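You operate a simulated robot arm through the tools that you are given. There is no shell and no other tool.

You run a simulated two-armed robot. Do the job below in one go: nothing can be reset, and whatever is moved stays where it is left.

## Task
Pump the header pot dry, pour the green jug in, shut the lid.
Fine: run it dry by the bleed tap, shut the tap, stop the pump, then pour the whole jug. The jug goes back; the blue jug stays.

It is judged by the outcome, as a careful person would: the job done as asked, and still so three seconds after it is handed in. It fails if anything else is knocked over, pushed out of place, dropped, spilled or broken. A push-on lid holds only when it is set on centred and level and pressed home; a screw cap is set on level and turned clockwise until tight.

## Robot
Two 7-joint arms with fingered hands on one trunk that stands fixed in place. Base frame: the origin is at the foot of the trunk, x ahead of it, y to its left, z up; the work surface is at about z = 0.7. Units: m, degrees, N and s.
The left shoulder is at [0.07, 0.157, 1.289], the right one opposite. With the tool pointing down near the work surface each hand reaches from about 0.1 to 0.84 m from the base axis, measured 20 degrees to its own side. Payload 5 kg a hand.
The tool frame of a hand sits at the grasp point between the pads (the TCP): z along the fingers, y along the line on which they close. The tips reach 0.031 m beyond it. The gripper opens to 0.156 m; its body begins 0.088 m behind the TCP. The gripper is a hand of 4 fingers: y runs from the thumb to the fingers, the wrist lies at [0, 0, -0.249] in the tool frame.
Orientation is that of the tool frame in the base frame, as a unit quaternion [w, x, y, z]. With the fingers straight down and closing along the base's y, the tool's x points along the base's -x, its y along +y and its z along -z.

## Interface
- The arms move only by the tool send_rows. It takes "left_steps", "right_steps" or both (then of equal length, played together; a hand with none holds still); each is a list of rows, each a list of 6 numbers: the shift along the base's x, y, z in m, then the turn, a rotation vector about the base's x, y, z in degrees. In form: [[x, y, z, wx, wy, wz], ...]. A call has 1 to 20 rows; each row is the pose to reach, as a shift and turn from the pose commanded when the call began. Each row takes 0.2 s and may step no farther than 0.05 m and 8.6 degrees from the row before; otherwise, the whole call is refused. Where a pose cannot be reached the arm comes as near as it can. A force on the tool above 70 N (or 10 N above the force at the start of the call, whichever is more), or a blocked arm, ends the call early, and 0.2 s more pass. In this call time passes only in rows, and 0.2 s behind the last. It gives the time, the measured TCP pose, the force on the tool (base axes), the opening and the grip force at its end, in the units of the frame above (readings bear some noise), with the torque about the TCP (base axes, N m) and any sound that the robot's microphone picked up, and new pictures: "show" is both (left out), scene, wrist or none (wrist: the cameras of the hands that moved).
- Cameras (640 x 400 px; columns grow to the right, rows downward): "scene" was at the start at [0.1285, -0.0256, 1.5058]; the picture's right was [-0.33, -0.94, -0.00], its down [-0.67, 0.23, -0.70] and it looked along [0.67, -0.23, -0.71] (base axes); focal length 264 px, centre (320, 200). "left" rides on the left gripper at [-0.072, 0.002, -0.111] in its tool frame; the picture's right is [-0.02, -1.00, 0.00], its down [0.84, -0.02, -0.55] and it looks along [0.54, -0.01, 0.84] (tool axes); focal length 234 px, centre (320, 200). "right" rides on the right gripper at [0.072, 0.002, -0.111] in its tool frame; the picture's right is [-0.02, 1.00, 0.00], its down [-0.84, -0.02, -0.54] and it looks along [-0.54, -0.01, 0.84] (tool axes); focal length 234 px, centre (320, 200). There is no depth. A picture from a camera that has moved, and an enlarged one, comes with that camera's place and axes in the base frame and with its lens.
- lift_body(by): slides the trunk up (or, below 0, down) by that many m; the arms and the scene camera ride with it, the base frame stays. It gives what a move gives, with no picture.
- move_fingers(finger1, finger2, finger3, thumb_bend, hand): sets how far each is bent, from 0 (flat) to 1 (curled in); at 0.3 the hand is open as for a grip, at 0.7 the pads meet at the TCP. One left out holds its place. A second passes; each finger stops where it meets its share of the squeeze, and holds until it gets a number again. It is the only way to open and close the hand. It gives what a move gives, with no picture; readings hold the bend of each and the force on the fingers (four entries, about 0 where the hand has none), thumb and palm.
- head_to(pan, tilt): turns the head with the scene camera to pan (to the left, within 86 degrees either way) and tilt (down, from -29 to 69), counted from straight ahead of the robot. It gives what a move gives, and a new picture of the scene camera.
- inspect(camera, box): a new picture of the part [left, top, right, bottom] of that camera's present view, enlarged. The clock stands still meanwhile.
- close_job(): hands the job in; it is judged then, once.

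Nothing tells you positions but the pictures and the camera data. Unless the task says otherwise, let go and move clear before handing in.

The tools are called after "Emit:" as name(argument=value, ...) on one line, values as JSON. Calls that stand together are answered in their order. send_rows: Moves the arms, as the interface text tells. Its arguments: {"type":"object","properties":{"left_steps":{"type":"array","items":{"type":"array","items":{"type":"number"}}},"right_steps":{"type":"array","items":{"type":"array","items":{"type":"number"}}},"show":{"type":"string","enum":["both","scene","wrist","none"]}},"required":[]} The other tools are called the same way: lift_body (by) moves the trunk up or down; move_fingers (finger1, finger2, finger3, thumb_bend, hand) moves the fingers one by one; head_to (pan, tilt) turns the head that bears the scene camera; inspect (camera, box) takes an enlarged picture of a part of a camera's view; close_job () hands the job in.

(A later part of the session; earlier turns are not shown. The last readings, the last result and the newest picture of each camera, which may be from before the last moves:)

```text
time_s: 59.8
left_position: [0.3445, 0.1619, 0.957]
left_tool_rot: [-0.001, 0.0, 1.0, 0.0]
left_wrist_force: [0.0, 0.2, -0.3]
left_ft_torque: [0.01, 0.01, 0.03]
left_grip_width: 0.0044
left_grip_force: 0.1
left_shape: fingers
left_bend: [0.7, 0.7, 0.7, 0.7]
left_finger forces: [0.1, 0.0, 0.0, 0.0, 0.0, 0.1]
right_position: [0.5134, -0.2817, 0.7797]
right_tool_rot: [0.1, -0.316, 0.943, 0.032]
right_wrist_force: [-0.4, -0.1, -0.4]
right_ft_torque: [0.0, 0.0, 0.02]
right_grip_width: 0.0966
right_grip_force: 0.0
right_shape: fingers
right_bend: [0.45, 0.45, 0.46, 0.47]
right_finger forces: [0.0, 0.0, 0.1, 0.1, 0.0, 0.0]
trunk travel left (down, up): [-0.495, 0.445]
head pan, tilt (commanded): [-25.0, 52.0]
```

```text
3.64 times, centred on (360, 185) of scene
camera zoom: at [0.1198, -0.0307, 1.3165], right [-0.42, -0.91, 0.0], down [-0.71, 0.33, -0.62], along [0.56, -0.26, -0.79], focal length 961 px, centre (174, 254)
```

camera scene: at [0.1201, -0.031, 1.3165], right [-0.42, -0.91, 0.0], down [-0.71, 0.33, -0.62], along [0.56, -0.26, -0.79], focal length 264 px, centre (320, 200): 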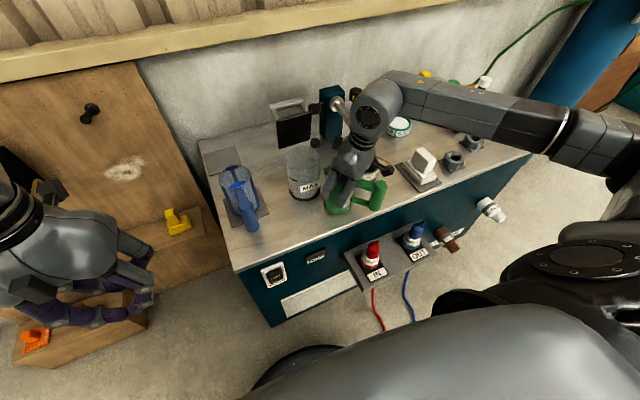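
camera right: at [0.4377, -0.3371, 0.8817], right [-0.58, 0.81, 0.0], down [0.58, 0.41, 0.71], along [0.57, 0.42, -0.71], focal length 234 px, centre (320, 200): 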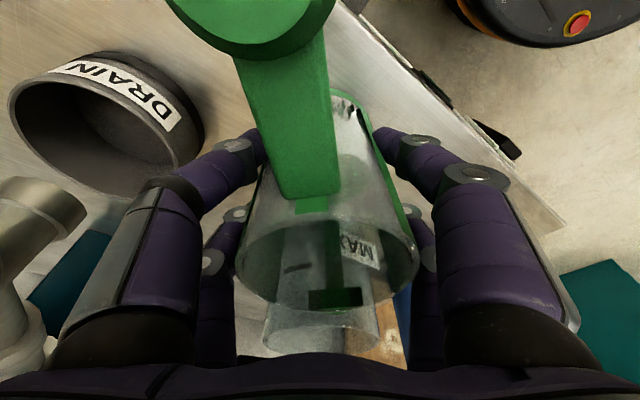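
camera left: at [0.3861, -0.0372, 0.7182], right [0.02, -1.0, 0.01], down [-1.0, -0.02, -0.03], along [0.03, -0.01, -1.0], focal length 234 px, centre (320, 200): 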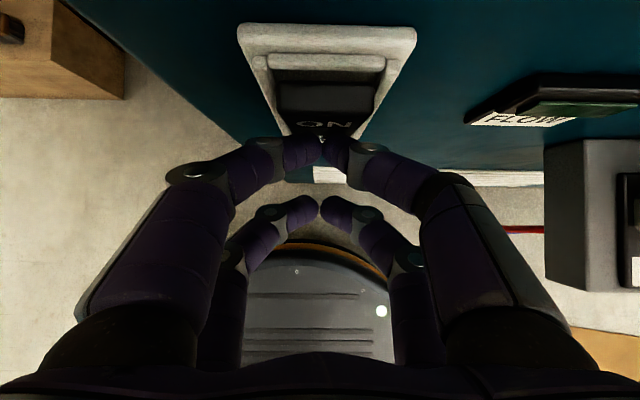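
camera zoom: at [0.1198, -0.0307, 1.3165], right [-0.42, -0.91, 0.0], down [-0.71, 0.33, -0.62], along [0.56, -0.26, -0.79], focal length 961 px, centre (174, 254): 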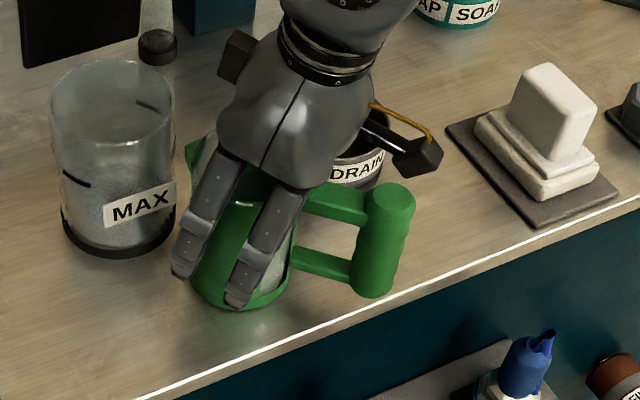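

Released cleanly, the jug stands. I withdraw along the hand's axis and up.

Emit:
send_rows(right_steps=[[-0.0045, -0.003, 0.027, 0, 0, 0], [-0.009, -0.0065, 0.053, 0, 0, 0], [-0.0155, -0.0115, 0.09, 0, 0, 0], [-0.022, -0.016, 0.128, 0, 0, 0], [-0.03, -0.022, 0.17, 0, 0, 0], [-0.04, -0.04, 0.2, 0, 0, 0]], show="both")

Emit:
inspect(camera="scene", box=[300, 130, 420, 240])

Emit:
inspect(camera="right", box=[200, 20, 440, 220])

```text
time_s: 61.1
left_position: [0.3437, 0.1623, 0.958]
left_tool_rot: [0.0, 0.0, 1.0, 0.0]
left_wrist_force: [0.0, -0.4, 0.1]
left_ft_torque: [-0.03, -0.05, 0.02]
left_grip_width: 0.0044
left_grip_force: 0.1
left_shape: fingers
left_bend: [0.7, 0.7, 0.7, 0.7]
left_finger forces: [0.0, 0.0, 0.0, 0.0, 0.0, 0.1]
right_position: [0.471, -0.3198, 0.9817]
right_tool_rot: [0.101, -0.316, 0.943, 0.034]
right_wrist_force: [-0.8, 0.2, -0.2]
right_ft_torque: [0.0, -0.02, -0.02]
right_grip_width: 0.0965
right_grip_force: 0.0
right_shape: fingers
right_bend: [0.45, 0.45, 0.46, 0.47]
right_finger forces: [0.0, 0.0, 0.0, 0.0, 0.1, 0.0]
trunk travel left (down, up): [-0.495, 0.445]
head pan, tilt (commanded): [-25.0, 52.0]
camera scene: at [0.1182, -0.0306, 1.3166], right [-0.42, -0.91, 0.0], down [-0.71, 0.33, -0.62], along [0.56, -0.26, -0.79], focal length 264 px, centre (320, 200)
camera right: at [0.3962, -0.3757, 1.0757], right [-0.58, 0.81, 0.0], down [0.57, 0.41, 0.71], along [0.57, 0.42, -0.71], focal length 234 px, centre (320, 200)
```

scene: 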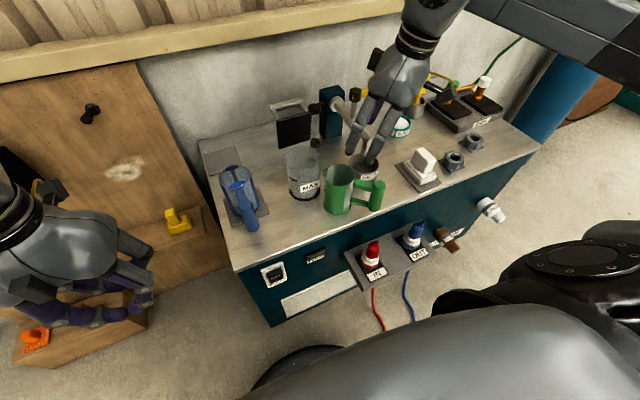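
right: 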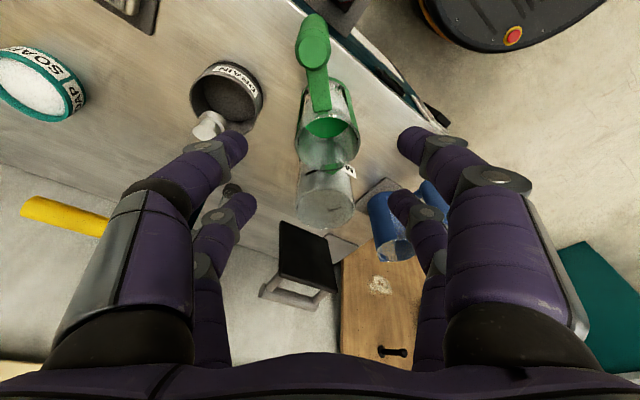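

```text
3.64 times, centred on (360, 185) of scene
camera zoom: at [0.1182, -0.0306, 1.3166], right [-0.42, -0.91, 0.0], down [-0.71, 0.33, -0.62], along [0.56, -0.26, -0.79], focal length 961 px, centre (174, 254)
```

zoom: 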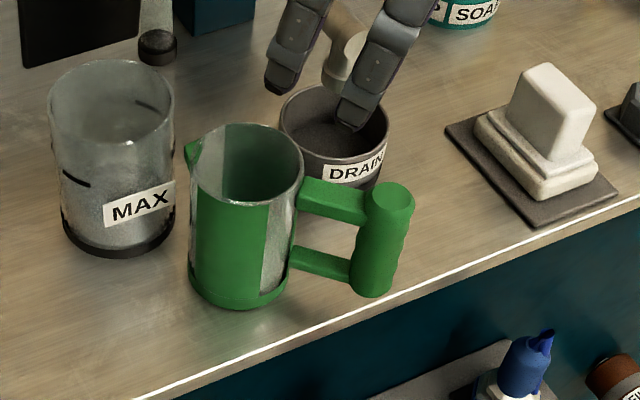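

```text
2.00 times, centred on (320, 120) of right
camera zoom: at [0.3962, -0.3757, 1.0757], right [-0.58, 0.81, 0.0], down [0.57, 0.41, 0.71], along [0.57, 0.42, -0.71], focal length 468 px, centre (320, 360)
```

zoom: 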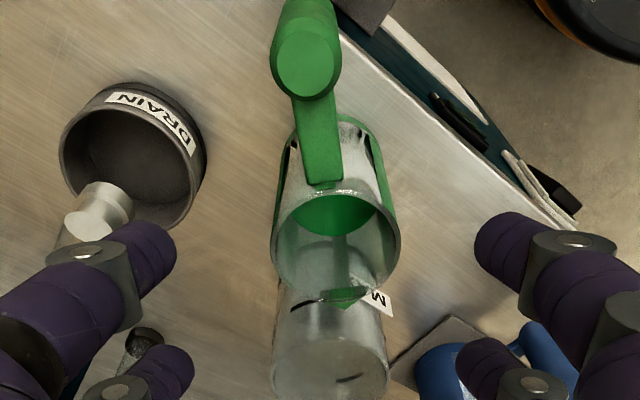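

The jug stands at about (0.511, -0.277) with its handle post at (0.447, -0.346), green fluid inside. Next I pull the right hand back and pitch it level, pointing along the handle toward the jug.

Emit:
send_rows(right_steps=[[-0.012, -0.012, 0.01, 5.277, -5.759, 0.924], [-0.024, -0.024, 0.02, 10.554, -11.518, 1.848], [-0.036, -0.036, 0.02, 15.831, -17.277, 2.772], [-0.048, -0.048, 0.02, 21.108, -23.036, 3.696], [-0.06, -0.06, 0.02, 26.385, -28.795, 4.62], [-0.072, -0.072, 0.02, 31.662, -34.554, 5.544], [-0.084, -0.084, 0.02, 36.939, -40.313, 6.468], [-0.096, -0.096, 0.02, 42.216, -46.072, 7.392], [-0.106, -0.11, 0.02, 47.493, -51.831, 8.316], [-0.111, -0.12, 0.018, 52.77, -57.59, 9.24]], show="both")

```text
time_s: 63.4
left_position: [0.3451, 0.1614, 0.9574]
left_tool_rot: [0.0, 0.001, 1.0, 0.001]
left_wrist_force: [0.0, 0.2, 0.0]
left_ft_torque: [0.01, -0.01, -0.04]
left_grip_width: 0.0041
left_grip_force: 0.2
left_shape: fingers
left_bend: [0.7, 0.7, 0.7, 0.7]
left_finger forces: [0.0, 0.1, 0.1, 0.1, 0.0, 0.0]
right_position: [0.3625, -0.4408, 0.9978]
right_tool_rot: [0.648, -0.287, 0.645, 0.287]
right_wrist_force: [-0.4, -0.3, 0.0]
right_ft_torque: [-0.02, 0.02, 0.01]
right_grip_width: 0.0969
right_grip_force: 0.0
right_shape: fingers
right_bend: [0.45, 0.45, 0.46, 0.47]
right_finger forces: [0.1, 0.0, 0.1, 0.1, 0.0, 0.1]
trunk travel left (down, up): [-0.495, 0.445]
head pan, tilt (commanded): [-25.0, 52.0]
camera scene: at [0.12, -0.0316, 1.3165], right [-0.42, -0.91, 0.0], down [-0.71, 0.33, -0.62], along [0.56, -0.26, -0.79], focal length 264 px, centre (320, 200)
camera right: at [0.2874, -0.5242, 0.9258], right [-0.74, 0.67, 0.02], down [-0.35, -0.42, 0.84], along [0.57, 0.61, 0.55], focal length 234 px, centre (320, 200)
```

scene: 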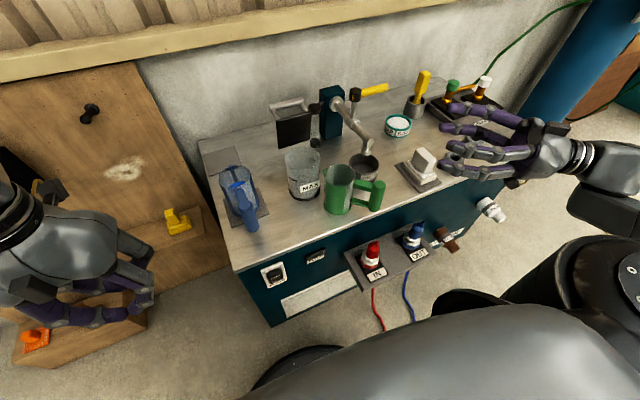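
right: 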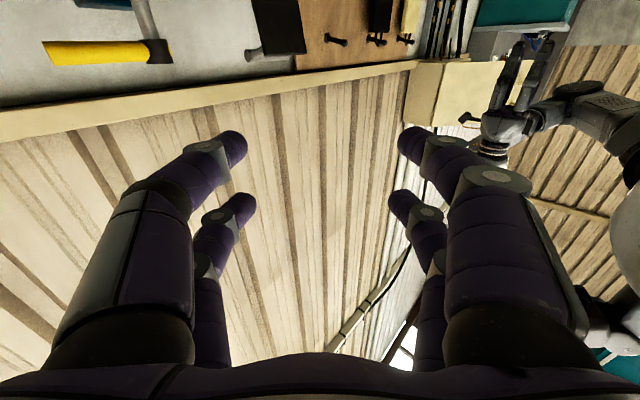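

The hand is level and aligned with the handle. I lower it to handle height (z≈0.775), still behind the post.

Emit:
send_rows(right_steps=[[0, 0, -0.04, 0, 0, 0], [0, 0, -0.08, 0, 0, 0], [0, 0, -0.12, 0, 0, 0], [0, 0, -0.16, 0, 0, 0], [0, 0, -0.2, 0, 0, 0], [0, 0, -0.222, 0, 0, 0]], show="both")

Emit:
inspect(camera="scene", box=[300, 130, 540, 280])

```text
time_s: 64.8
left_position: [0.3458, 0.1625, 0.9578]
left_tool_rot: [0.0, 0.001, 1.0, 0.0]
left_wrist_force: [0.2, -0.3, -0.7]
left_ft_torque: [0.01, 0.01, -0.04]
left_grip_width: 0.0042
left_grip_force: 0.1
left_shape: fingers
left_bend: [0.7, 0.7, 0.7, 0.7]
left_finger forces: [0.1, 0.0, 0.0, 0.1, 0.1, 0.1]
right_position: [0.3619, -0.4398, 0.7755]
right_tool_rot: [0.646, -0.287, 0.646, 0.287]
right_wrist_force: [-0.2, 0.4, -0.1]
right_ft_torque: [0.0, 0.02, 0.01]
right_grip_width: 0.0966
right_grip_force: 0.1
right_shape: fingers
right_bend: [0.45, 0.45, 0.46, 0.47]
right_finger forces: [0.0, 0.0, 0.1, 0.1, 0.0, 0.0]
trunk travel left (down, up): [-0.495, 0.445]
head pan, tilt (commanded): [-25.0, 52.0]
camera scene: at [0.12, -0.0313, 1.3165], right [-0.42, -0.91, 0.0], down [-0.71, 0.33, -0.62], along [0.56, -0.26, -0.79], focal length 264 px, centre (320, 200)
camera right: at [0.2861, -0.5231, 0.7035], right [-0.74, 0.67, 0.02], down [-0.35, -0.42, 0.84], along [0.57, 0.61, 0.55], focal length 234 px, centre (320, 200)
```

scene: 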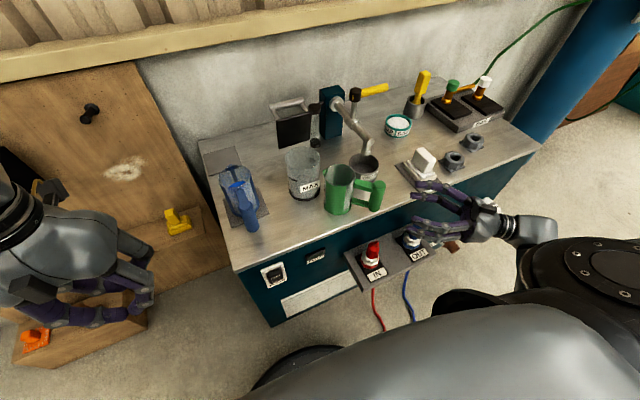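
right: 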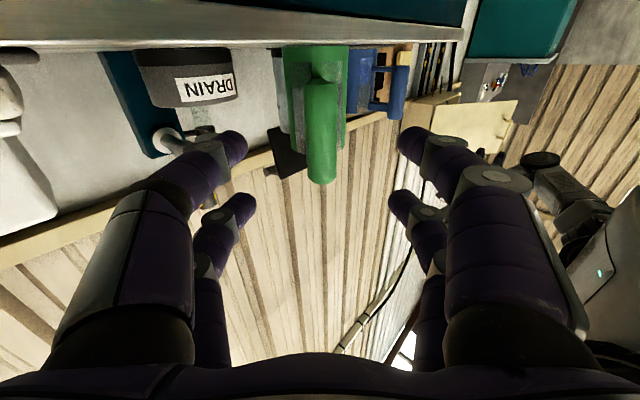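

```text
2.67 times, centred on (420, 205) of scene
camera zoom: at [0.12, -0.0313, 1.3165], right [-0.42, -0.91, 0.0], down [-0.71, 0.33, -0.62], along [0.56, -0.26, -0.79], focal length 705 px, centre (53, 187)
```

zoom: 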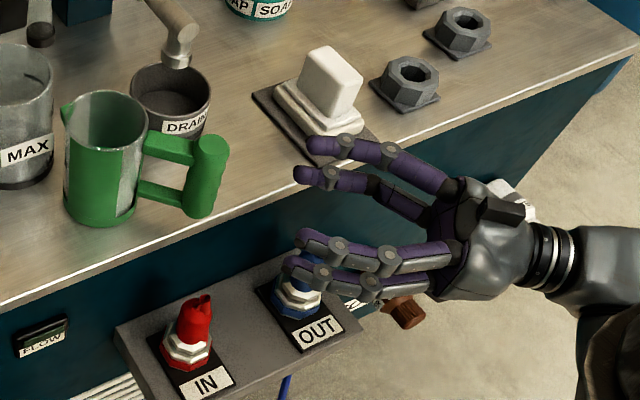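

The handle post is centred between the fingers. I slide forward along the handle direction to bring it into the grasp.

Emit:
send_rows(right_steps=[[0.02, 0.022, 0, 0, 0, 0], [0.04, 0.0445, 0, 0, 0, 0], [0.058, 0.0645, 0, 0, 0, 0], [0.074, 0.082, 0, 0, 0, 0], [0.089, 0.0985, 0, 0, 0, 0]], show="both")

Emit:
inspect(camera="scene", box=[310, 140, 470, 260])

```text
time_s: 66.0
left_position: [0.3458, 0.1619, 0.9566]
left_tool_rot: [0.0, 0.0, 1.0, 0.0]
left_wrist_force: [0.1, 0.0, 0.6]
left_ft_torque: [0.03, 0.01, -0.03]
left_grip_width: 0.0041
left_grip_force: 0.0
left_shape: fingers
left_bend: [0.7, 0.7, 0.7, 0.7]
left_finger forces: [0.1, 0.0, 0.0, 0.0, 0.0, 0.0]
right_position: [0.4513, -0.3428, 0.7751]
right_tool_rot: [0.646, -0.287, 0.646, 0.287]
right_wrist_force: [0.6, -0.5, -0.1]
right_ft_torque: [0.01, -0.01, 0.02]
right_grip_width: 0.0966
right_grip_force: 0.0
right_shape: fingers
right_bend: [0.45, 0.45, 0.46, 0.47]
right_finger forces: [0.0, 0.1, 0.0, 0.0, 0.1, 0.0]
trunk travel left (down, up): [-0.495, 0.445]
head pan, tilt (commanded): [-25.0, 52.0]
camera scene: at [0.1203, -0.0307, 1.3165], right [-0.42, -0.91, 0.0], down [-0.71, 0.33, -0.62], along [0.56, -0.26, -0.79], focal length 264 px, centre (320, 200)
camera right: at [0.3765, -0.4244, 0.704], right [-0.74, 0.67, 0.02], down [-0.35, -0.42, 0.84], along [0.57, 0.61, 0.54], focal length 234 px, centre (320, 200)
```

scene: 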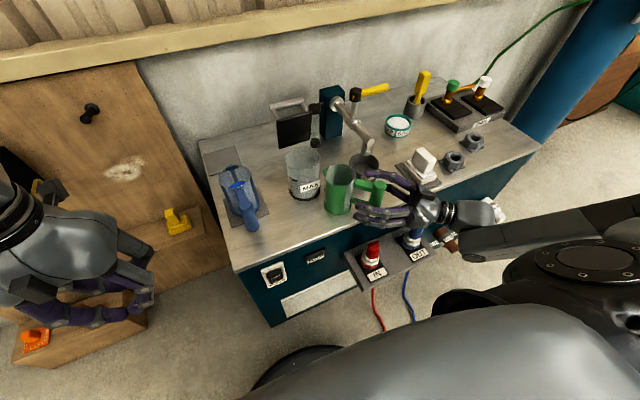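
right: 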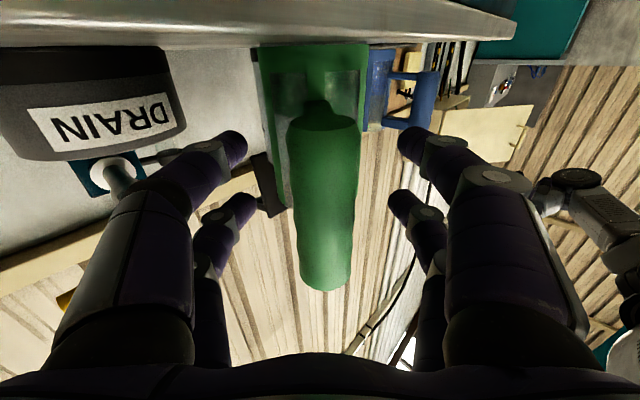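

```text
3.33 times, centred on (390, 200) of scene
camera zoom: at [0.1203, -0.0307, 1.3165], right [-0.42, -0.91, 0.0], down [-0.71, 0.33, -0.62], along [0.56, -0.26, -0.79], focal length 881 px, centre (87, 200)
```

zoom: 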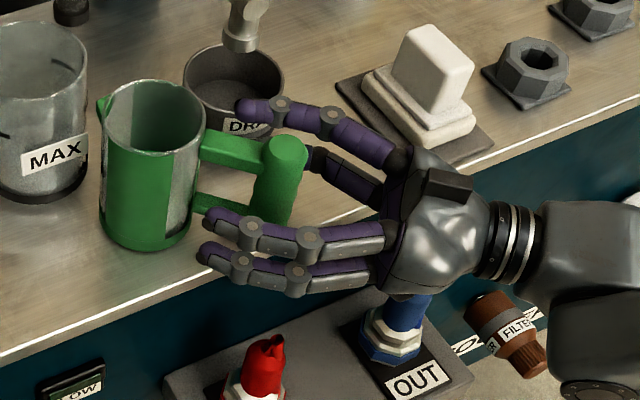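

The post sits between both finger pairs. I close the grip firmly.

Emit:
move_fingers(hand="right", finger1=0.8, finger2=0.8, finger3=0.8, thumb_bend=0.8)

Emit:
inspect(camera="scene", box=[310, 140, 470, 260])

Emit:
inspect(camera="right", box=[0, 0, 640, 400])

```text
time_s: 67.0
left_position: [0.3439, 0.1625, 0.9567]
left_tool_rot: [0.0, 0.0, 1.0, 0.0]
left_wrist_force: [-0.5, -0.4, -0.2]
left_ft_torque: [0.02, 0.0, 0.0]
left_grip_width: 0.0045
left_grip_force: 0.1
left_shape: fingers
left_bend: [0.7, 0.7, 0.7, 0.7]
left_finger forces: [0.0, 0.0, 0.0, 0.0, 0.1, 0.0]
right_position: [0.4514, -0.3409, 0.7749]
right_tool_rot: [0.647, -0.287, 0.646, 0.287]
right_wrist_force: [1.3, 0.7, 0.1]
right_ft_torque: [-0.01, -0.07, 0.02]
right_grip_width: 0.0
right_grip_force: 10.4
right_shape: fingers
right_bend: [0.73, 0.64, 0.66, 0.74]
right_finger forces: [0.0, 10.2, 9.6, 0.0, 0.1, 0.0]
trunk travel left (down, up): [-0.495, 0.445]
head pan, tilt (commanded): [-25.0, 52.0]
```

```text
3.33 times, centred on (390, 200) of scene
camera zoom: at [0.1199, -0.0308, 1.3165], right [-0.42, -0.91, 0.0], down [-0.71, 0.33, -0.62], along [0.56, -0.26, -0.79], focal length 881 px, centre (87, 200)
```

zoom: 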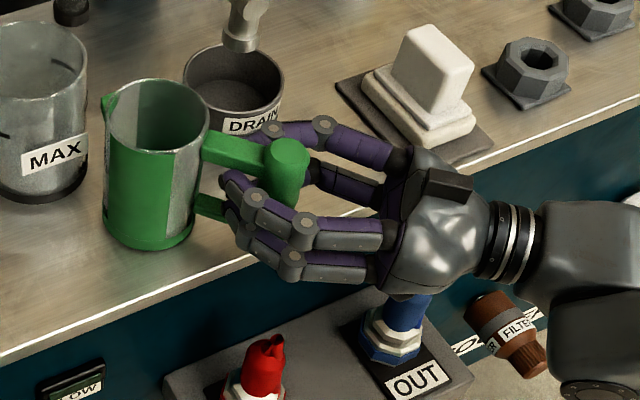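

```text
1.00 times, centred on (320, 200) of right (not enlarged: the box is as wide or as high as the picture)
camera zoom: at [0.3764, -0.4243, 0.7041], right [-0.74, 0.67, 0.02], down [-0.35, -0.42, 0.84], along [0.57, 0.61, 0.55], focal length 234 px, centre (320, 200)
```

zoom: 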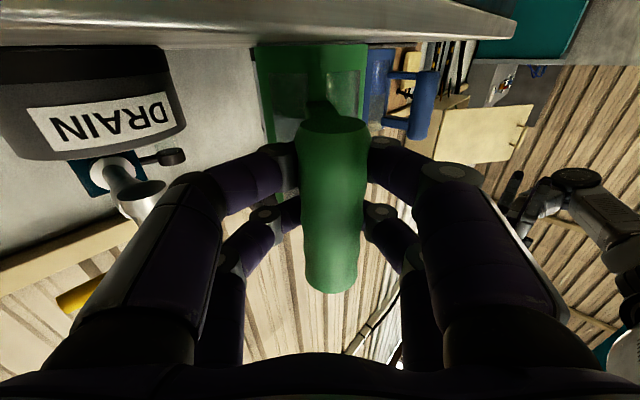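

Only the upper pair reports contact; the lower pair seems to have curled past. I try squeezing the lower pair a bit more to see whether it bears on the post.

Emit:
move_fingers(hand="right", finger1=1.0, thumb_bend=1.0)

Emit:
inspect(camera="right", box=[220, 60, 440, 300])

Emit:
inspect(camera="scene", box=[345, 160, 415, 225])

```text
time_s: 68.0
left_position: [0.3436, 0.1619, 0.9581]
left_tool_rot: [0.0, -0.001, 1.0, 0.001]
left_wrist_force: [0.4, -1.4, -0.3]
left_ft_torque: [-0.01, 0.01, 0.01]
left_grip_width: 0.0043
left_grip_force: 0.1
left_shape: fingers
left_bend: [0.7, 0.7, 0.7, 0.7]
left_finger forces: [0.0, 0.0, 0.0, 0.1, 0.1, 0.0]
right_position: [0.451, -0.3415, 0.7762]
right_tool_rot: [0.647, -0.288, 0.645, 0.288]
right_wrist_force: [0.1, 0.9, 4.9]
right_ft_torque: [0.38, -0.55, 0.16]
right_grip_width: 0.0102
right_grip_force: 28.5
right_shape: fingers
right_bend: [0.83, 0.71, 0.74, 0.94]
right_finger forces: [0.0, 19.2, 0.0, 0.0, 37.2, 0.1]
trunk travel left (down, up): [-0.495, 0.445]
head pan, tilt (commanded): [-25.0, 52.0]
```

```text
1.67 times, centred on (330, 180) of right
camera zoom: at [0.3765, -0.4238, 0.7049], right [-0.74, 0.67, 0.02], down [-0.35, -0.42, 0.84], along [0.57, 0.61, 0.55], focal length 390 px, centre (303, 233)
```

zoom: 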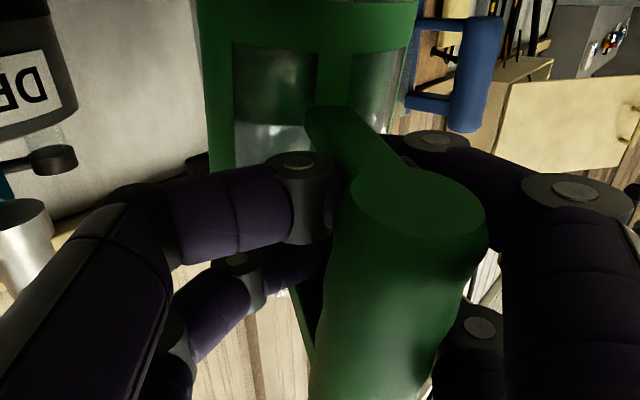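

```text
6.15 times, centred on (380, 192) of scene
camera zoom: at [0.1194, -0.0303, 1.3166], right [-0.42, -0.91, 0.0], down [-0.71, 0.33, -0.62], along [0.56, -0.26, -0.79], focal length 1627 px, centre (-49, 246)
```

zoom: 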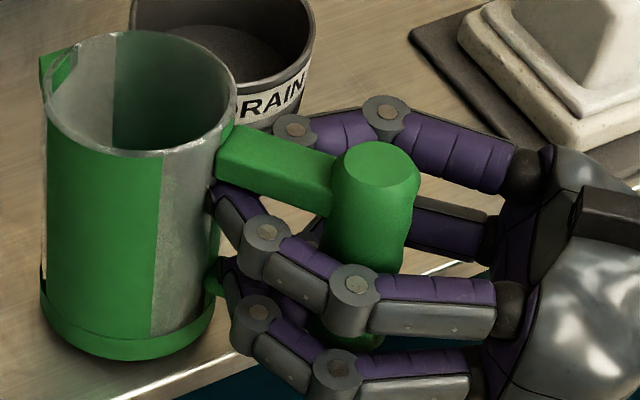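

That extra squeeze twisted the post, so I undo it: all fingers back open a little, and check the jug stands level.

Emit:
move_fingers(hand="right", finger1=0.5, finger2=0.5, finger3=0.5, thumb_bend=0.5)

Emit:
inspect(camera="right", box=[220, 60, 440, 300])

Emit:
inspect(camera="scene", box=[310, 140, 430, 240])

```text
time_s: 69.0
left_position: [0.3436, 0.1623, 0.9575]
left_tool_rot: [0.001, 0.0, 1.0, -0.001]
left_wrist_force: [0.0, 0.2, 0.0]
left_ft_torque: [0.0, 0.0, 0.01]
left_grip_width: 0.0045
left_grip_force: 0.1
left_shape: fingers
left_bend: [0.7, 0.7, 0.7, 0.7]
left_finger forces: [0.0, 0.0, 0.0, 0.1, 0.0, 0.0]
right_position: [0.451, -0.3416, 0.7762]
right_tool_rot: [0.646, -0.288, 0.645, 0.288]
right_wrist_force: [0.3, -0.5, 0.6]
right_ft_torque: [-0.01, -0.03, -0.01]
right_grip_width: 0.0804
right_grip_force: 0.0
right_shape: fingers
right_bend: [0.5, 0.5, 0.5, 0.5]
right_finger forces: [0.1, 0.1, 0.0, 0.1, 0.1, 0.0]
trunk travel left (down, up): [-0.495, 0.445]
head pan, tilt (commanded): [-25.0, 52.0]
```

```text
1.67 times, centred on (330, 180) of right
camera zoom: at [0.3763, -0.4244, 0.7042], right [-0.74, 0.67, 0.02], down [-0.35, -0.42, 0.84], along [0.57, 0.61, 0.55], focal length 390 px, centre (303, 233)
```

zoom: 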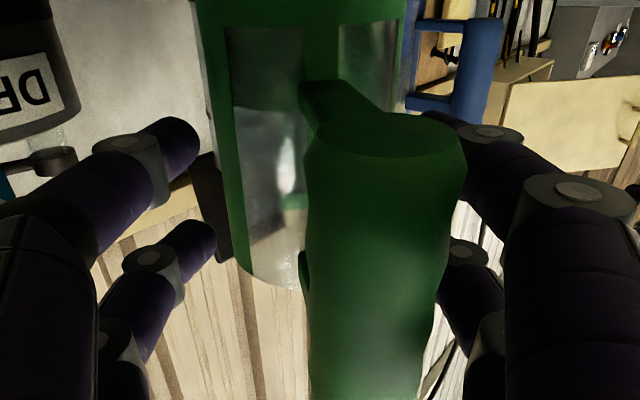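

```text
4.00 times, centred on (370, 190) of scene
camera zoom: at [0.1198, -0.0307, 1.3165], right [-0.42, -0.91, 0.0], down [-0.71, 0.33, -0.62], along [0.56, -0.26, -0.79], focal length 1057 px, centre (120, 240)
```

zoom: 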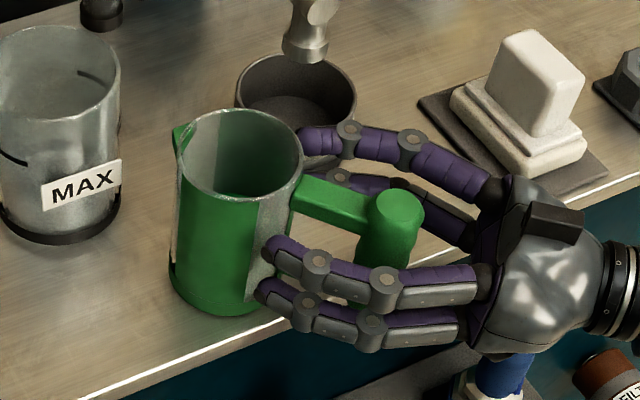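

The jug still stands upright but has shifted about 2 cm and turned about 11° (post now near (0.418, -0.352)). I open wider, back the hand off slightly, yaw -11° and raise 9 mm so both finger pairs meet the post squarely.

Emit:
move_fingers(hand="right", finger1=0.4, finger2=0.4, finger3=0.4, thumb_bend=0.4)

Emit:
send_rows(right_steps=[[-0.012, -0.006, 0.003, 0, 0, -3], [-0.024, -0.01, 0.006, 0, 0, -7], [-0.036, -0.012, 0.009, 0, 0, -11]], show="wrist")

Emit:
inspect(camera="scene", box=[310, 140, 430, 240])

```text
time_s: 70.0
left_position: [0.3451, 0.1623, 0.958]
left_tool_rot: [0.0, 0.0, 1.0, 0.0]
left_wrist_force: [-0.5, -0.1, 0.4]
left_ft_torque: [0.0, 0.01, 0.01]
left_grip_width: 0.0044
left_grip_force: 0.1
left_shape: fingers
left_bend: [0.7, 0.7, 0.7, 0.7]
left_finger forces: [0.0, 0.0, 0.0, 0.0, 0.0, 0.0]
right_position: [0.4518, -0.3419, 0.7762]
right_tool_rot: [0.647, -0.287, 0.646, 0.287]
right_wrist_force: [-0.4, -0.1, -0.6]
right_ft_torque: [0.03, -0.01, 0.0]
right_grip_width: 0.1203
right_grip_force: 0.0
right_shape: fingers
right_bend: [0.4, 0.4, 0.4, 0.4]
right_finger forces: [0.0, 0.0, 0.0, 0.1, 0.0, 0.0]
trunk travel left (down, up): [-0.495, 0.445]
head pan, tilt (commanded): [-25.0, 52.0]
```

```text
time_s: 70.8
left_position: [0.3438, 0.163, 0.9579]
left_tool_rot: [0.001, 0.0, 1.0, -0.001]
left_wrist_force: [-0.4, -0.5, 0.7]
left_ft_torque: [0.02, -0.02, -0.02]
left_grip_width: 0.004
left_grip_force: 0.0
left_shape: fingers
left_bend: [0.7, 0.7, 0.7, 0.7]
left_finger forces: [0.1, 0.0, 0.0, 0.0, 0.0, 0.0]
right_position: [0.4148, -0.354, 0.7852]
right_tool_rot: [0.671, -0.224, 0.67, 0.223]
right_wrist_force: [0.5, 0.4, 0.5]
right_ft_torque: [-0.04, -0.02, 0.01]
right_grip_width: 0.1206
right_grip_force: 0.1
right_shape: fingers
right_bend: [0.4, 0.4, 0.4, 0.4]
right_finger forces: [0.1, 0.1, 0.0, 0.0, 0.1, 0.0]
trunk travel left (down, up): [-0.495, 0.445]
head pan, tilt (commanded): [-25.0, 52.0]
camera right: at [0.3256, -0.42, 0.7137], right [-0.6, 0.8, 0.02], down [-0.42, -0.34, 0.84], along [0.68, 0.49, 0.55], focal length 234 px, centre (320, 200)
```

right: 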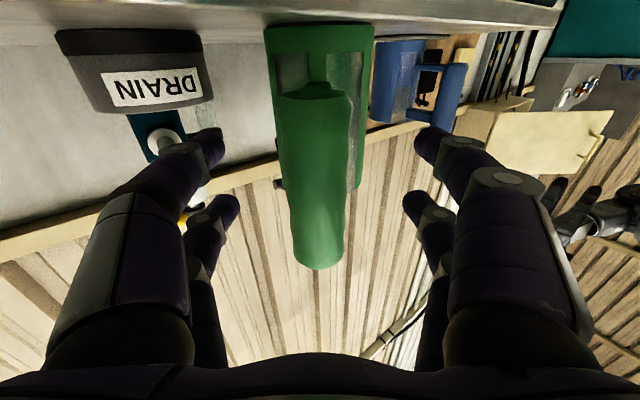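

```text
4.00 times, centred on (370, 190) of scene
camera zoom: at [0.1193, -0.0304, 1.3166], right [-0.42, -0.91, 0.0], down [-0.71, 0.33, -0.62], along [0.56, -0.26, -0.79], focal length 1057 px, centre (120, 240)
```

zoom: 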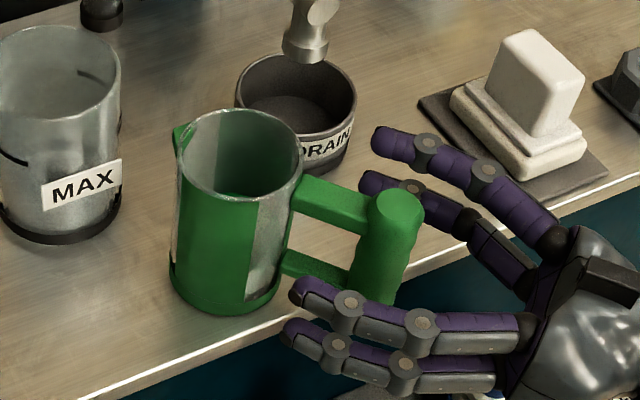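

The post is centred and in line with the hand. I close all four fingers together to moderate bend and read the forces.

Emit:
move_fingers(hand="right", finger1=0.66, finger2=0.66, finger3=0.66, thumb_bend=0.66)

Emit:
inspect(camera="right", box=[180, 40, 460, 300])

Emit:
inspect(camera="scene", box=[310, 140, 430, 240])

```text
time_s: 71.8
left_position: [0.3437, 0.1618, 0.9577]
left_tool_rot: [0.0, 0.0, 1.0, 0.0]
left_wrist_force: [-1.1, -0.4, -0.2]
left_ft_torque: [0.0, -0.03, 0.03]
left_grip_width: 0.0042
left_grip_force: 0.0
left_shape: fingers
left_bend: [0.7, 0.7, 0.7, 0.7]
left_finger forces: [0.1, 0.0, 0.0, 0.0, 0.0, 0.0]
right_position: [0.4157, -0.3548, 0.7834]
right_tool_rot: [0.671, -0.223, 0.671, 0.223]
right_wrist_force: [0.5, 0.4, 0.5]
right_ft_torque: [-0.01, -0.03, 0.02]
right_grip_width: 0.0197
right_grip_force: 1.3
right_shape: fingers
right_bend: [0.66, 0.65, 0.65, 0.66]
right_finger forces: [0.0, 1.2, 1.3, 0.1, 0.2, 0.0]
trunk travel left (down, up): [-0.495, 0.445]
head pan, tilt (commanded): [-25.0, 52.0]
```

```text
1.54 times, centred on (320, 170) of right
camera zoom: at [0.3259, -0.4205, 0.7133], right [-0.6, 0.8, 0.02], down [-0.42, -0.34, 0.84], along [0.68, 0.49, 0.55], focal length 360 px, centre (320, 246)
```

zoom: 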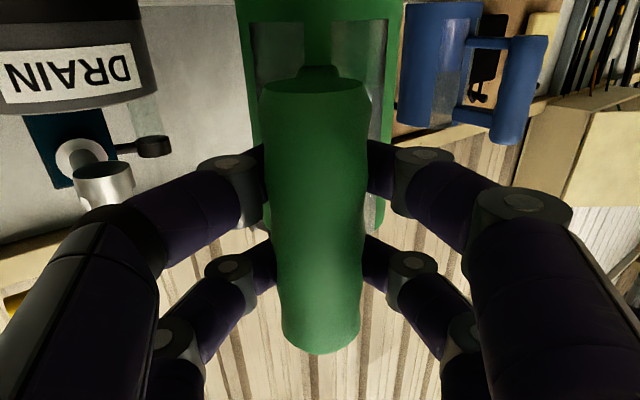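

```text
4.00 times, centred on (370, 190) of scene
camera zoom: at [0.1199, -0.0308, 1.3165], right [-0.42, -0.91, 0.0], down [-0.71, 0.33, -0.62], along [0.56, -0.26, -0.79], focal length 1057 px, centre (120, 240)
```

zoom: 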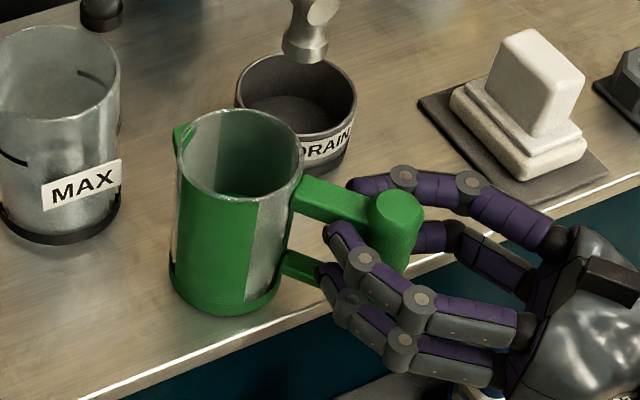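

The tips are curling slightly behind the post. For a squarer pinch I open a little, back off 10 mm along the handle line, raise 4 mm, and close again.

Emit:
move_fingers(hand="right", finger1=0.52, finger2=0.52, finger3=0.52, thumb_bend=0.52)

Emit:
send_rows(right_steps=[[-0.008, -0.006, 0.004, 0, 0, 0]], show="none")

Emit:
move_fingers(hand="right", finger1=0.66, finger2=0.66, finger3=0.66, thumb_bend=0.66)

Emit:
inspect(camera="right", box=[180, 40, 460, 300])

Emit:
inspect(camera="scene", box=[310, 140, 430, 240])

```text
time_s: 72.8
left_position: [0.3448, 0.1623, 0.9572]
left_tool_rot: [0.0, 0.0, 1.0, 0.0]
left_wrist_force: [0.5, 0.3, -0.1]
left_ft_torque: [0.0, 0.02, 0.03]
left_grip_width: 0.0039
left_grip_force: 0.1
left_shape: fingers
left_bend: [0.7, 0.7, 0.7, 0.7]
left_finger forces: [0.1, 0.1, 0.1, 0.0, 0.0, 0.0]
right_position: [0.4162, -0.354, 0.7845]
right_tool_rot: [0.67, -0.225, 0.671, 0.225]
right_wrist_force: [0.6, 0.0, 0.5]
right_ft_torque: [0.0, 0.02, 0.01]
right_grip_width: 0.072
right_grip_force: 0.0
right_shape: fingers
right_bend: [0.52, 0.52, 0.52, 0.52]
right_finger forces: [0.1, 0.1, 0.0, 0.0, 0.0, 0.0]
trunk travel left (down, up): [-0.495, 0.445]
head pan, tilt (commanded): [-25.0, 52.0]
```

```text
time_s: 73.2
left_position: [0.3441, 0.1621, 0.9578]
left_tool_rot: [0.001, 0.0, 1.0, 0.0]
left_wrist_force: [-0.6, -1.0, 0.1]
left_ft_torque: [-0.01, -0.02, -0.03]
left_grip_width: 0.0042
left_grip_force: 0.0
left_shape: fingers
left_bend: [0.7, 0.7, 0.7, 0.7]
left_finger forces: [0.0, 0.0, 0.1, 0.0, 0.0, 0.1]
right_position: [0.407, -0.3606, 0.7898]
right_tool_rot: [0.671, -0.225, 0.669, 0.225]
right_wrist_force: [0.3, 0.4, 0.7]
right_ft_torque: [-0.04, 0.03, 0.02]
right_grip_width: 0.0724
right_grip_force: 0.0
right_shape: fingers
right_bend: [0.52, 0.52, 0.52, 0.52]
right_finger forces: [0.0, 0.0, 0.0, 0.0, 0.0, 0.0]
trunk travel left (down, up): [-0.495, 0.445]
head pan, tilt (commanded): [-25.0, 52.0]
```

```text
time_s: 74.2
left_position: [0.344, 0.1624, 0.9574]
left_tool_rot: [0.0, 0.0, 1.0, 0.0]
left_wrist_force: [0.1, -0.1, 0.8]
left_ft_torque: [-0.01, -0.03, 0.01]
left_grip_width: 0.0043
left_grip_force: 0.1
left_shape: fingers
left_bend: [0.7, 0.7, 0.7, 0.7]
left_finger forces: [0.0, 0.0, 0.0, 0.0, 0.0, 0.1]
right_position: [0.4071, -0.3598, 0.79]
right_tool_rot: [0.67, -0.225, 0.671, 0.225]
right_wrist_force: [0.3, 1.3, 0.8]
right_ft_torque: [-0.02, -0.04, 0.04]
right_grip_width: 0.0241
right_grip_force: 3.1
right_shape: fingers
right_bend: [0.64, 0.64, 0.65, 0.65]
right_finger forces: [1.4, 1.8, 1.0, 0.0, 2.0, 0.0]
trunk travel left (down, up): [-0.495, 0.445]
head pan, tilt (commanded): [-25.0, 52.0]
```

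```text
1.54 times, centred on (320, 170) of right
camera zoom: at [0.3177, -0.4264, 0.7172], right [-0.6, 0.8, 0.02], down [-0.42, -0.34, 0.84], along [0.68, 0.49, 0.55], focal length 360 px, centre (320, 246)
```

zoom: 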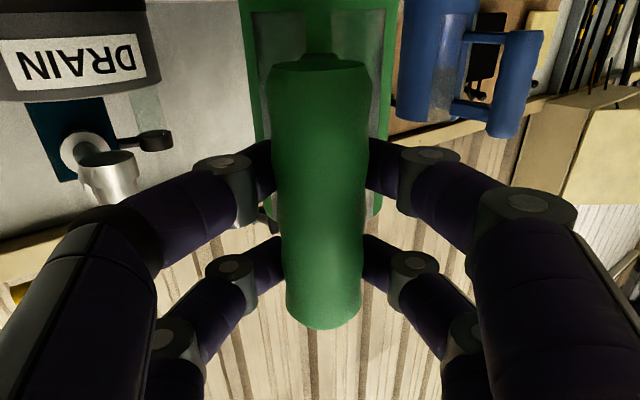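

```text
4.00 times, centred on (370, 190) of scene
camera zoom: at [0.1199, -0.0308, 1.3165], right [-0.42, -0.91, 0.0], down [-0.71, 0.33, -0.62], along [0.56, -0.26, -0.79], focal length 1057 px, centre (120, 240)
```

zoom: 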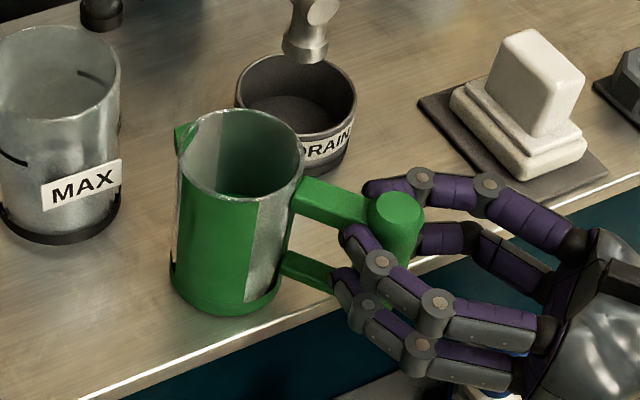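

All four fingers now bear evenly and the jug hasn't moved. I tighten step by step.

Emit:
move_fingers(hand="right", finger1=0.73, finger2=0.73, finger3=0.73, thumb_bend=0.73)

Emit:
inspect(camera="right", box=[180, 40, 460, 300])

Emit:
inspect(camera="scene", box=[310, 140, 430, 240])

```text
time_s: 75.2
left_position: [0.3451, 0.162, 0.9581]
left_tool_rot: [0.0, 0.0, 1.0, 0.0]
left_wrist_force: [-0.1, 0.3, -0.3]
left_ft_torque: [0.02, -0.01, 0.05]
left_grip_width: 0.0042
left_grip_force: 0.0
left_shape: fingers
left_bend: [0.7, 0.7, 0.7, 0.7]
left_finger forces: [0.0, 0.0, 0.1, 0.0, 0.0, 0.0]
right_position: [0.4069, -0.3592, 0.7892]
right_tool_rot: [0.671, -0.224, 0.67, 0.224]
right_wrist_force: [0.8, 1.1, 0.0]
right_ft_torque: [-0.03, -0.1, 0.05]
right_grip_width: 0.0193
right_grip_force: 19.0
right_shape: fingers
right_bend: [0.63, 0.63, 0.65, 0.68]
right_finger forces: [8.7, 10.6, 8.1, 0.0, 9.5, 0.1]
trunk travel left (down, up): [-0.495, 0.445]
head pan, tilt (commanded): [-25.0, 52.0]
```

```text
1.54 times, centred on (320, 170) of right
camera zoom: at [0.3177, -0.4263, 0.7172], right [-0.6, 0.8, 0.02], down [-0.42, -0.34, 0.84], along [0.68, 0.49, 0.55], focal length 360 px, centre (320, 246)
```

zoom: 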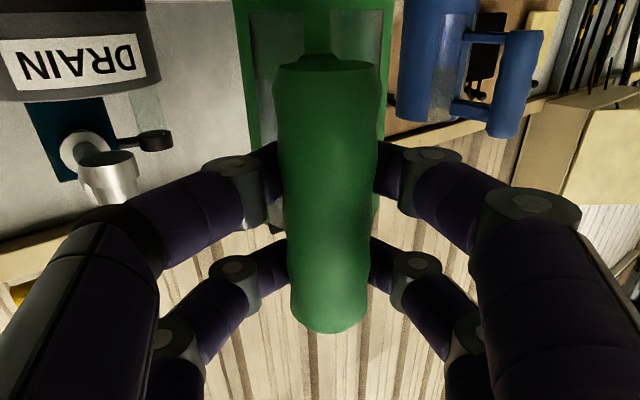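

```text
4.00 times, centred on (370, 190) of scene
camera zoom: at [0.1199, -0.0307, 1.3165], right [-0.42, -0.91, 0.0], down [-0.71, 0.33, -0.62], along [0.56, -0.26, -0.79], focal length 1057 px, centre (120, 240)
```

zoom: 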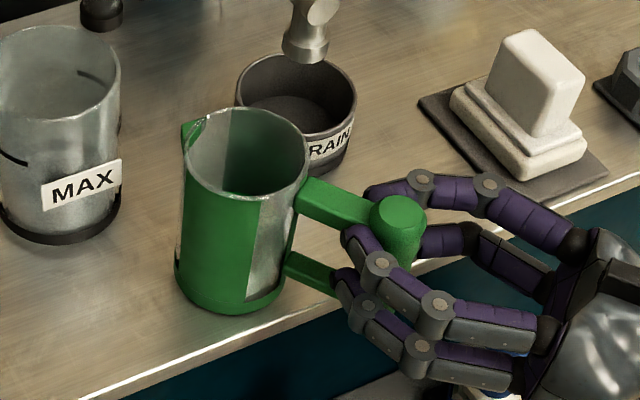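

Even grip of about 9 N per finger. One more step tighter, then a small test lift.

Emit:
move_fingers(hand="right", finger1=0.78, finger2=0.78, finger3=0.78, thumb_bend=0.78)

Emit:
send_rows(right_steps=[[0, 0, 0.005, 0, 0, 0], [0, 0, 0.01, 0, 0, 0], [0, 0, 0.015, 0, 0, 0], [0, 0, 0.02, 0, 0, 0]], show="both")

Emit:
inspect(camera="scene", box=[310, 130, 430, 240])

```text
time_s: 76.2
left_position: [0.3461, 0.1628, 0.9578]
left_tool_rot: [0.0, 0.0, 1.0, 0.0]
left_wrist_force: [0.0, 0.0, 0.8]
left_ft_torque: [0.02, 0.01, 0.03]
left_grip_width: 0.004
left_grip_force: 0.0
left_shape: fingers
left_bend: [0.7, 0.7, 0.7, 0.7]
left_finger forces: [0.0, 0.0, 0.1, 0.0, 0.0, 0.1]
right_position: [0.4065, -0.3601, 0.7891]
right_tool_rot: [0.672, -0.225, 0.669, 0.225]
right_wrist_force: [0.0, -0.4, 1.4]
right_ft_torque: [-0.02, -0.2, -0.02]
right_grip_width: 0.0172
right_grip_force: 23.0
right_shape: fingers
right_bend: [0.63, 0.61, 0.72, 0.72]
right_finger forces: [9.8, 12.1, 9.6, 0.1, 13.7, 0.0]
trunk travel left (down, up): [-0.495, 0.445]
head pan, tilt (commanded): [-25.0, 52.0]
```

```text
time_s: 77.2
left_position: [0.3444, 0.1641, 0.9583]
left_tool_rot: [0.0, 0.0, 1.0, 0.0]
left_wrist_force: [0.5, -0.1, -0.5]
left_ft_torque: [0.01, 0.01, -0.02]
left_grip_width: 0.0044
left_grip_force: 0.0
left_shape: fingers
left_bend: [0.7, 0.7, 0.7, 0.7]
left_finger forces: [0.1, 0.0, 0.0, 0.0, 0.0, 0.0]
right_position: [0.4066, -0.3601, 0.8098]
right_tool_rot: [0.671, -0.224, 0.671, 0.224]
right_wrist_force: [0.6, 0.9, -2.9]
right_ft_torque: [-0.01, 0.01, -0.02]
right_grip_width: 0.0084
right_grip_force: 19.4
right_shape: fingers
right_bend: [0.64, 0.61, 0.72, 0.74]
right_finger forces: [7.5, 12.0, 10.5, 0.0, 8.9, 0.0]
trunk travel left (down, up): [-0.495, 0.445]
head pan, tilt (commanded): [-25.0, 52.0]
camera scene: at [0.1199, -0.0307, 1.3165], right [-0.42, -0.91, 0.0], down [-0.71, 0.33, -0.62], along [0.56, -0.26, -0.79], focal length 264 px, centre (320, 200)
camera right: at [0.3177, -0.427, 0.7374], right [-0.6, 0.8, 0.02], down [-0.42, -0.34, 0.84], along [0.68, 0.49, 0.54], focal length 234 px, centre (320, 200)
```

scene: 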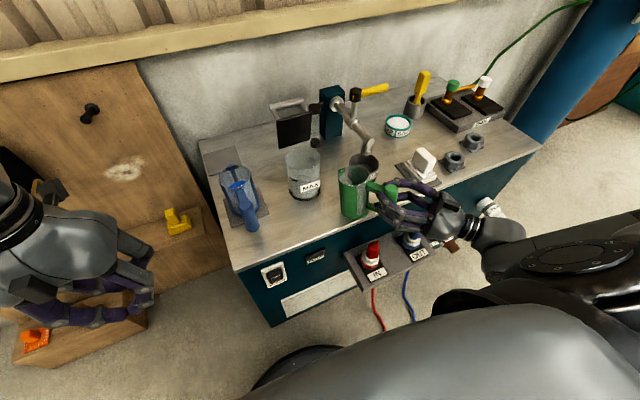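
right: 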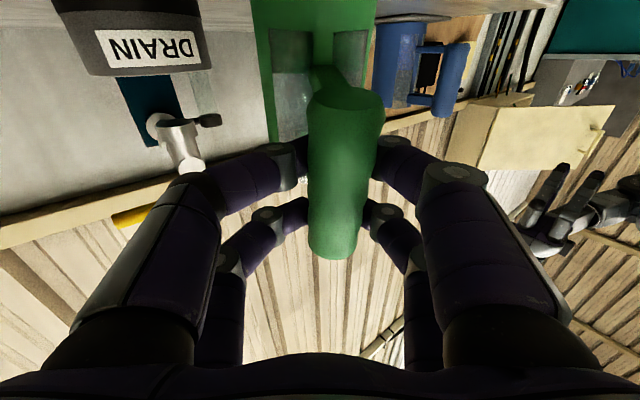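

```text
3.64 times, centred on (370, 185) of scene
camera zoom: at [0.1199, -0.0307, 1.3165], right [-0.42, -0.91, 0.0], down [-0.71, 0.33, -0.62], along [0.56, -0.26, -0.79], focal length 961 px, centre (138, 254)
```

zoom: 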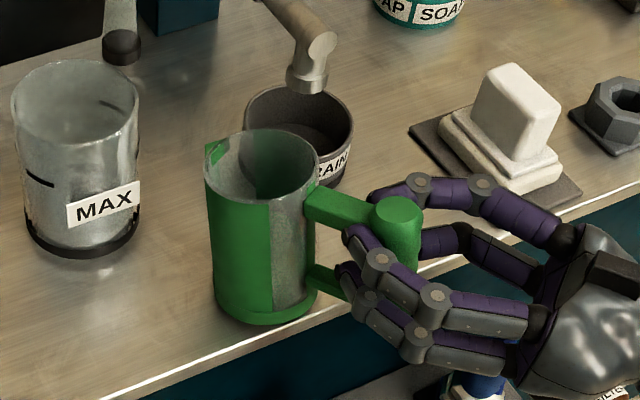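

The jug is off the bench (about 3 N) and holding. I raise it further, slowly, and check for slip.

Emit:
send_rows(right_steps=[[0, 0, 0.015, 0, 0, 0], [0, 0, 0.03, 0, 0, 0], [0, 0, 0.05, 0, 0, 0], [0, 0, 0.07, 0, 0, 0], [0, 0, 0.09, 0, 0, 0], [0, 0, 0.11, 0, 0, 0], [0, 0, 0.13, 0, 0, 0], [0, 0, 0.15, 0, 0, 0]], show="both")

Emit:
inspect(camera="scene", box=[300, 110, 460, 240])

```text
time_s: 79.0
left_position: [0.3454, 0.1627, 0.9586]
left_tool_rot: [0.0, 0.001, 1.0, 0.0]
left_wrist_force: [0.6, -0.4, 0.2]
left_ft_torque: [0.02, 0.01, -0.01]
left_grip_width: 0.004
left_grip_force: 0.1
left_shape: fingers
left_bend: [0.7, 0.7, 0.7, 0.7]
left_finger forces: [0.0, 0.1, 0.0, 0.0, 0.0, 0.1]
right_position: [0.4063, -0.3598, 0.9573]
right_tool_rot: [0.67, -0.224, 0.671, 0.225]
right_wrist_force: [1.3, 0.0, -2.5]
right_ft_torque: [-0.15, 0.12, 0.02]
right_grip_width: 0.0
right_grip_force: 10.9
right_shape: fingers
right_bend: [0.67, 0.62, 0.73, 0.76]
right_finger forces: [0.1, 9.3, 11.5, 0.0, 0.0, 0.0]
trunk travel left (down, up): [-0.495, 0.445]
head pan, tilt (commanded): [-25.0, 52.0]
camera scene: at [0.1196, -0.0305, 1.3166], right [-0.42, -0.91, 0.0], down [-0.71, 0.33, -0.62], along [0.56, -0.26, -0.79], focal length 264 px, centre (320, 200)
camera right: at [0.3172, -0.4261, 0.887], right [-0.6, 0.8, 0.03], down [-0.42, -0.34, 0.84], along [0.68, 0.49, 0.54], focal length 234 px, centre (320, 200)
```

scene: 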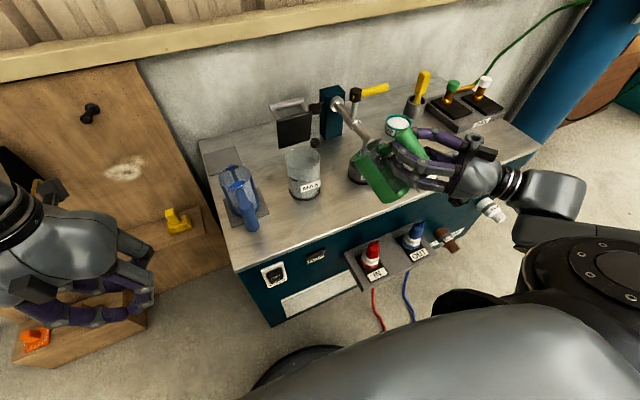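
right: 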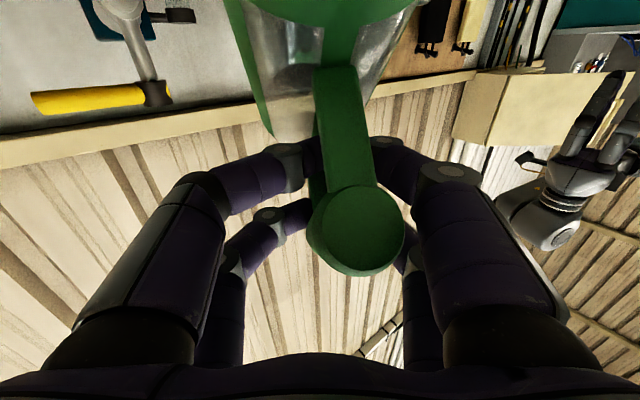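

```text
3.08 times, centred on (380, 175) of scene
camera zoom: at [0.1196, -0.0305, 1.3166], right [-0.42, -0.91, 0.0], down [-0.71, 0.33, -0.62], along [0.56, -0.26, -0.79], focal length 813 px, centre (135, 277)
```

zoom: 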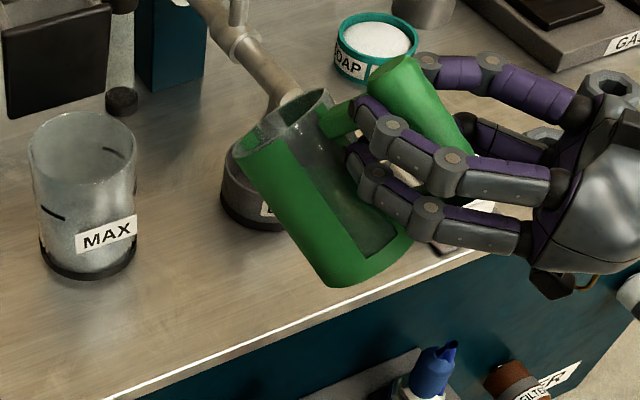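

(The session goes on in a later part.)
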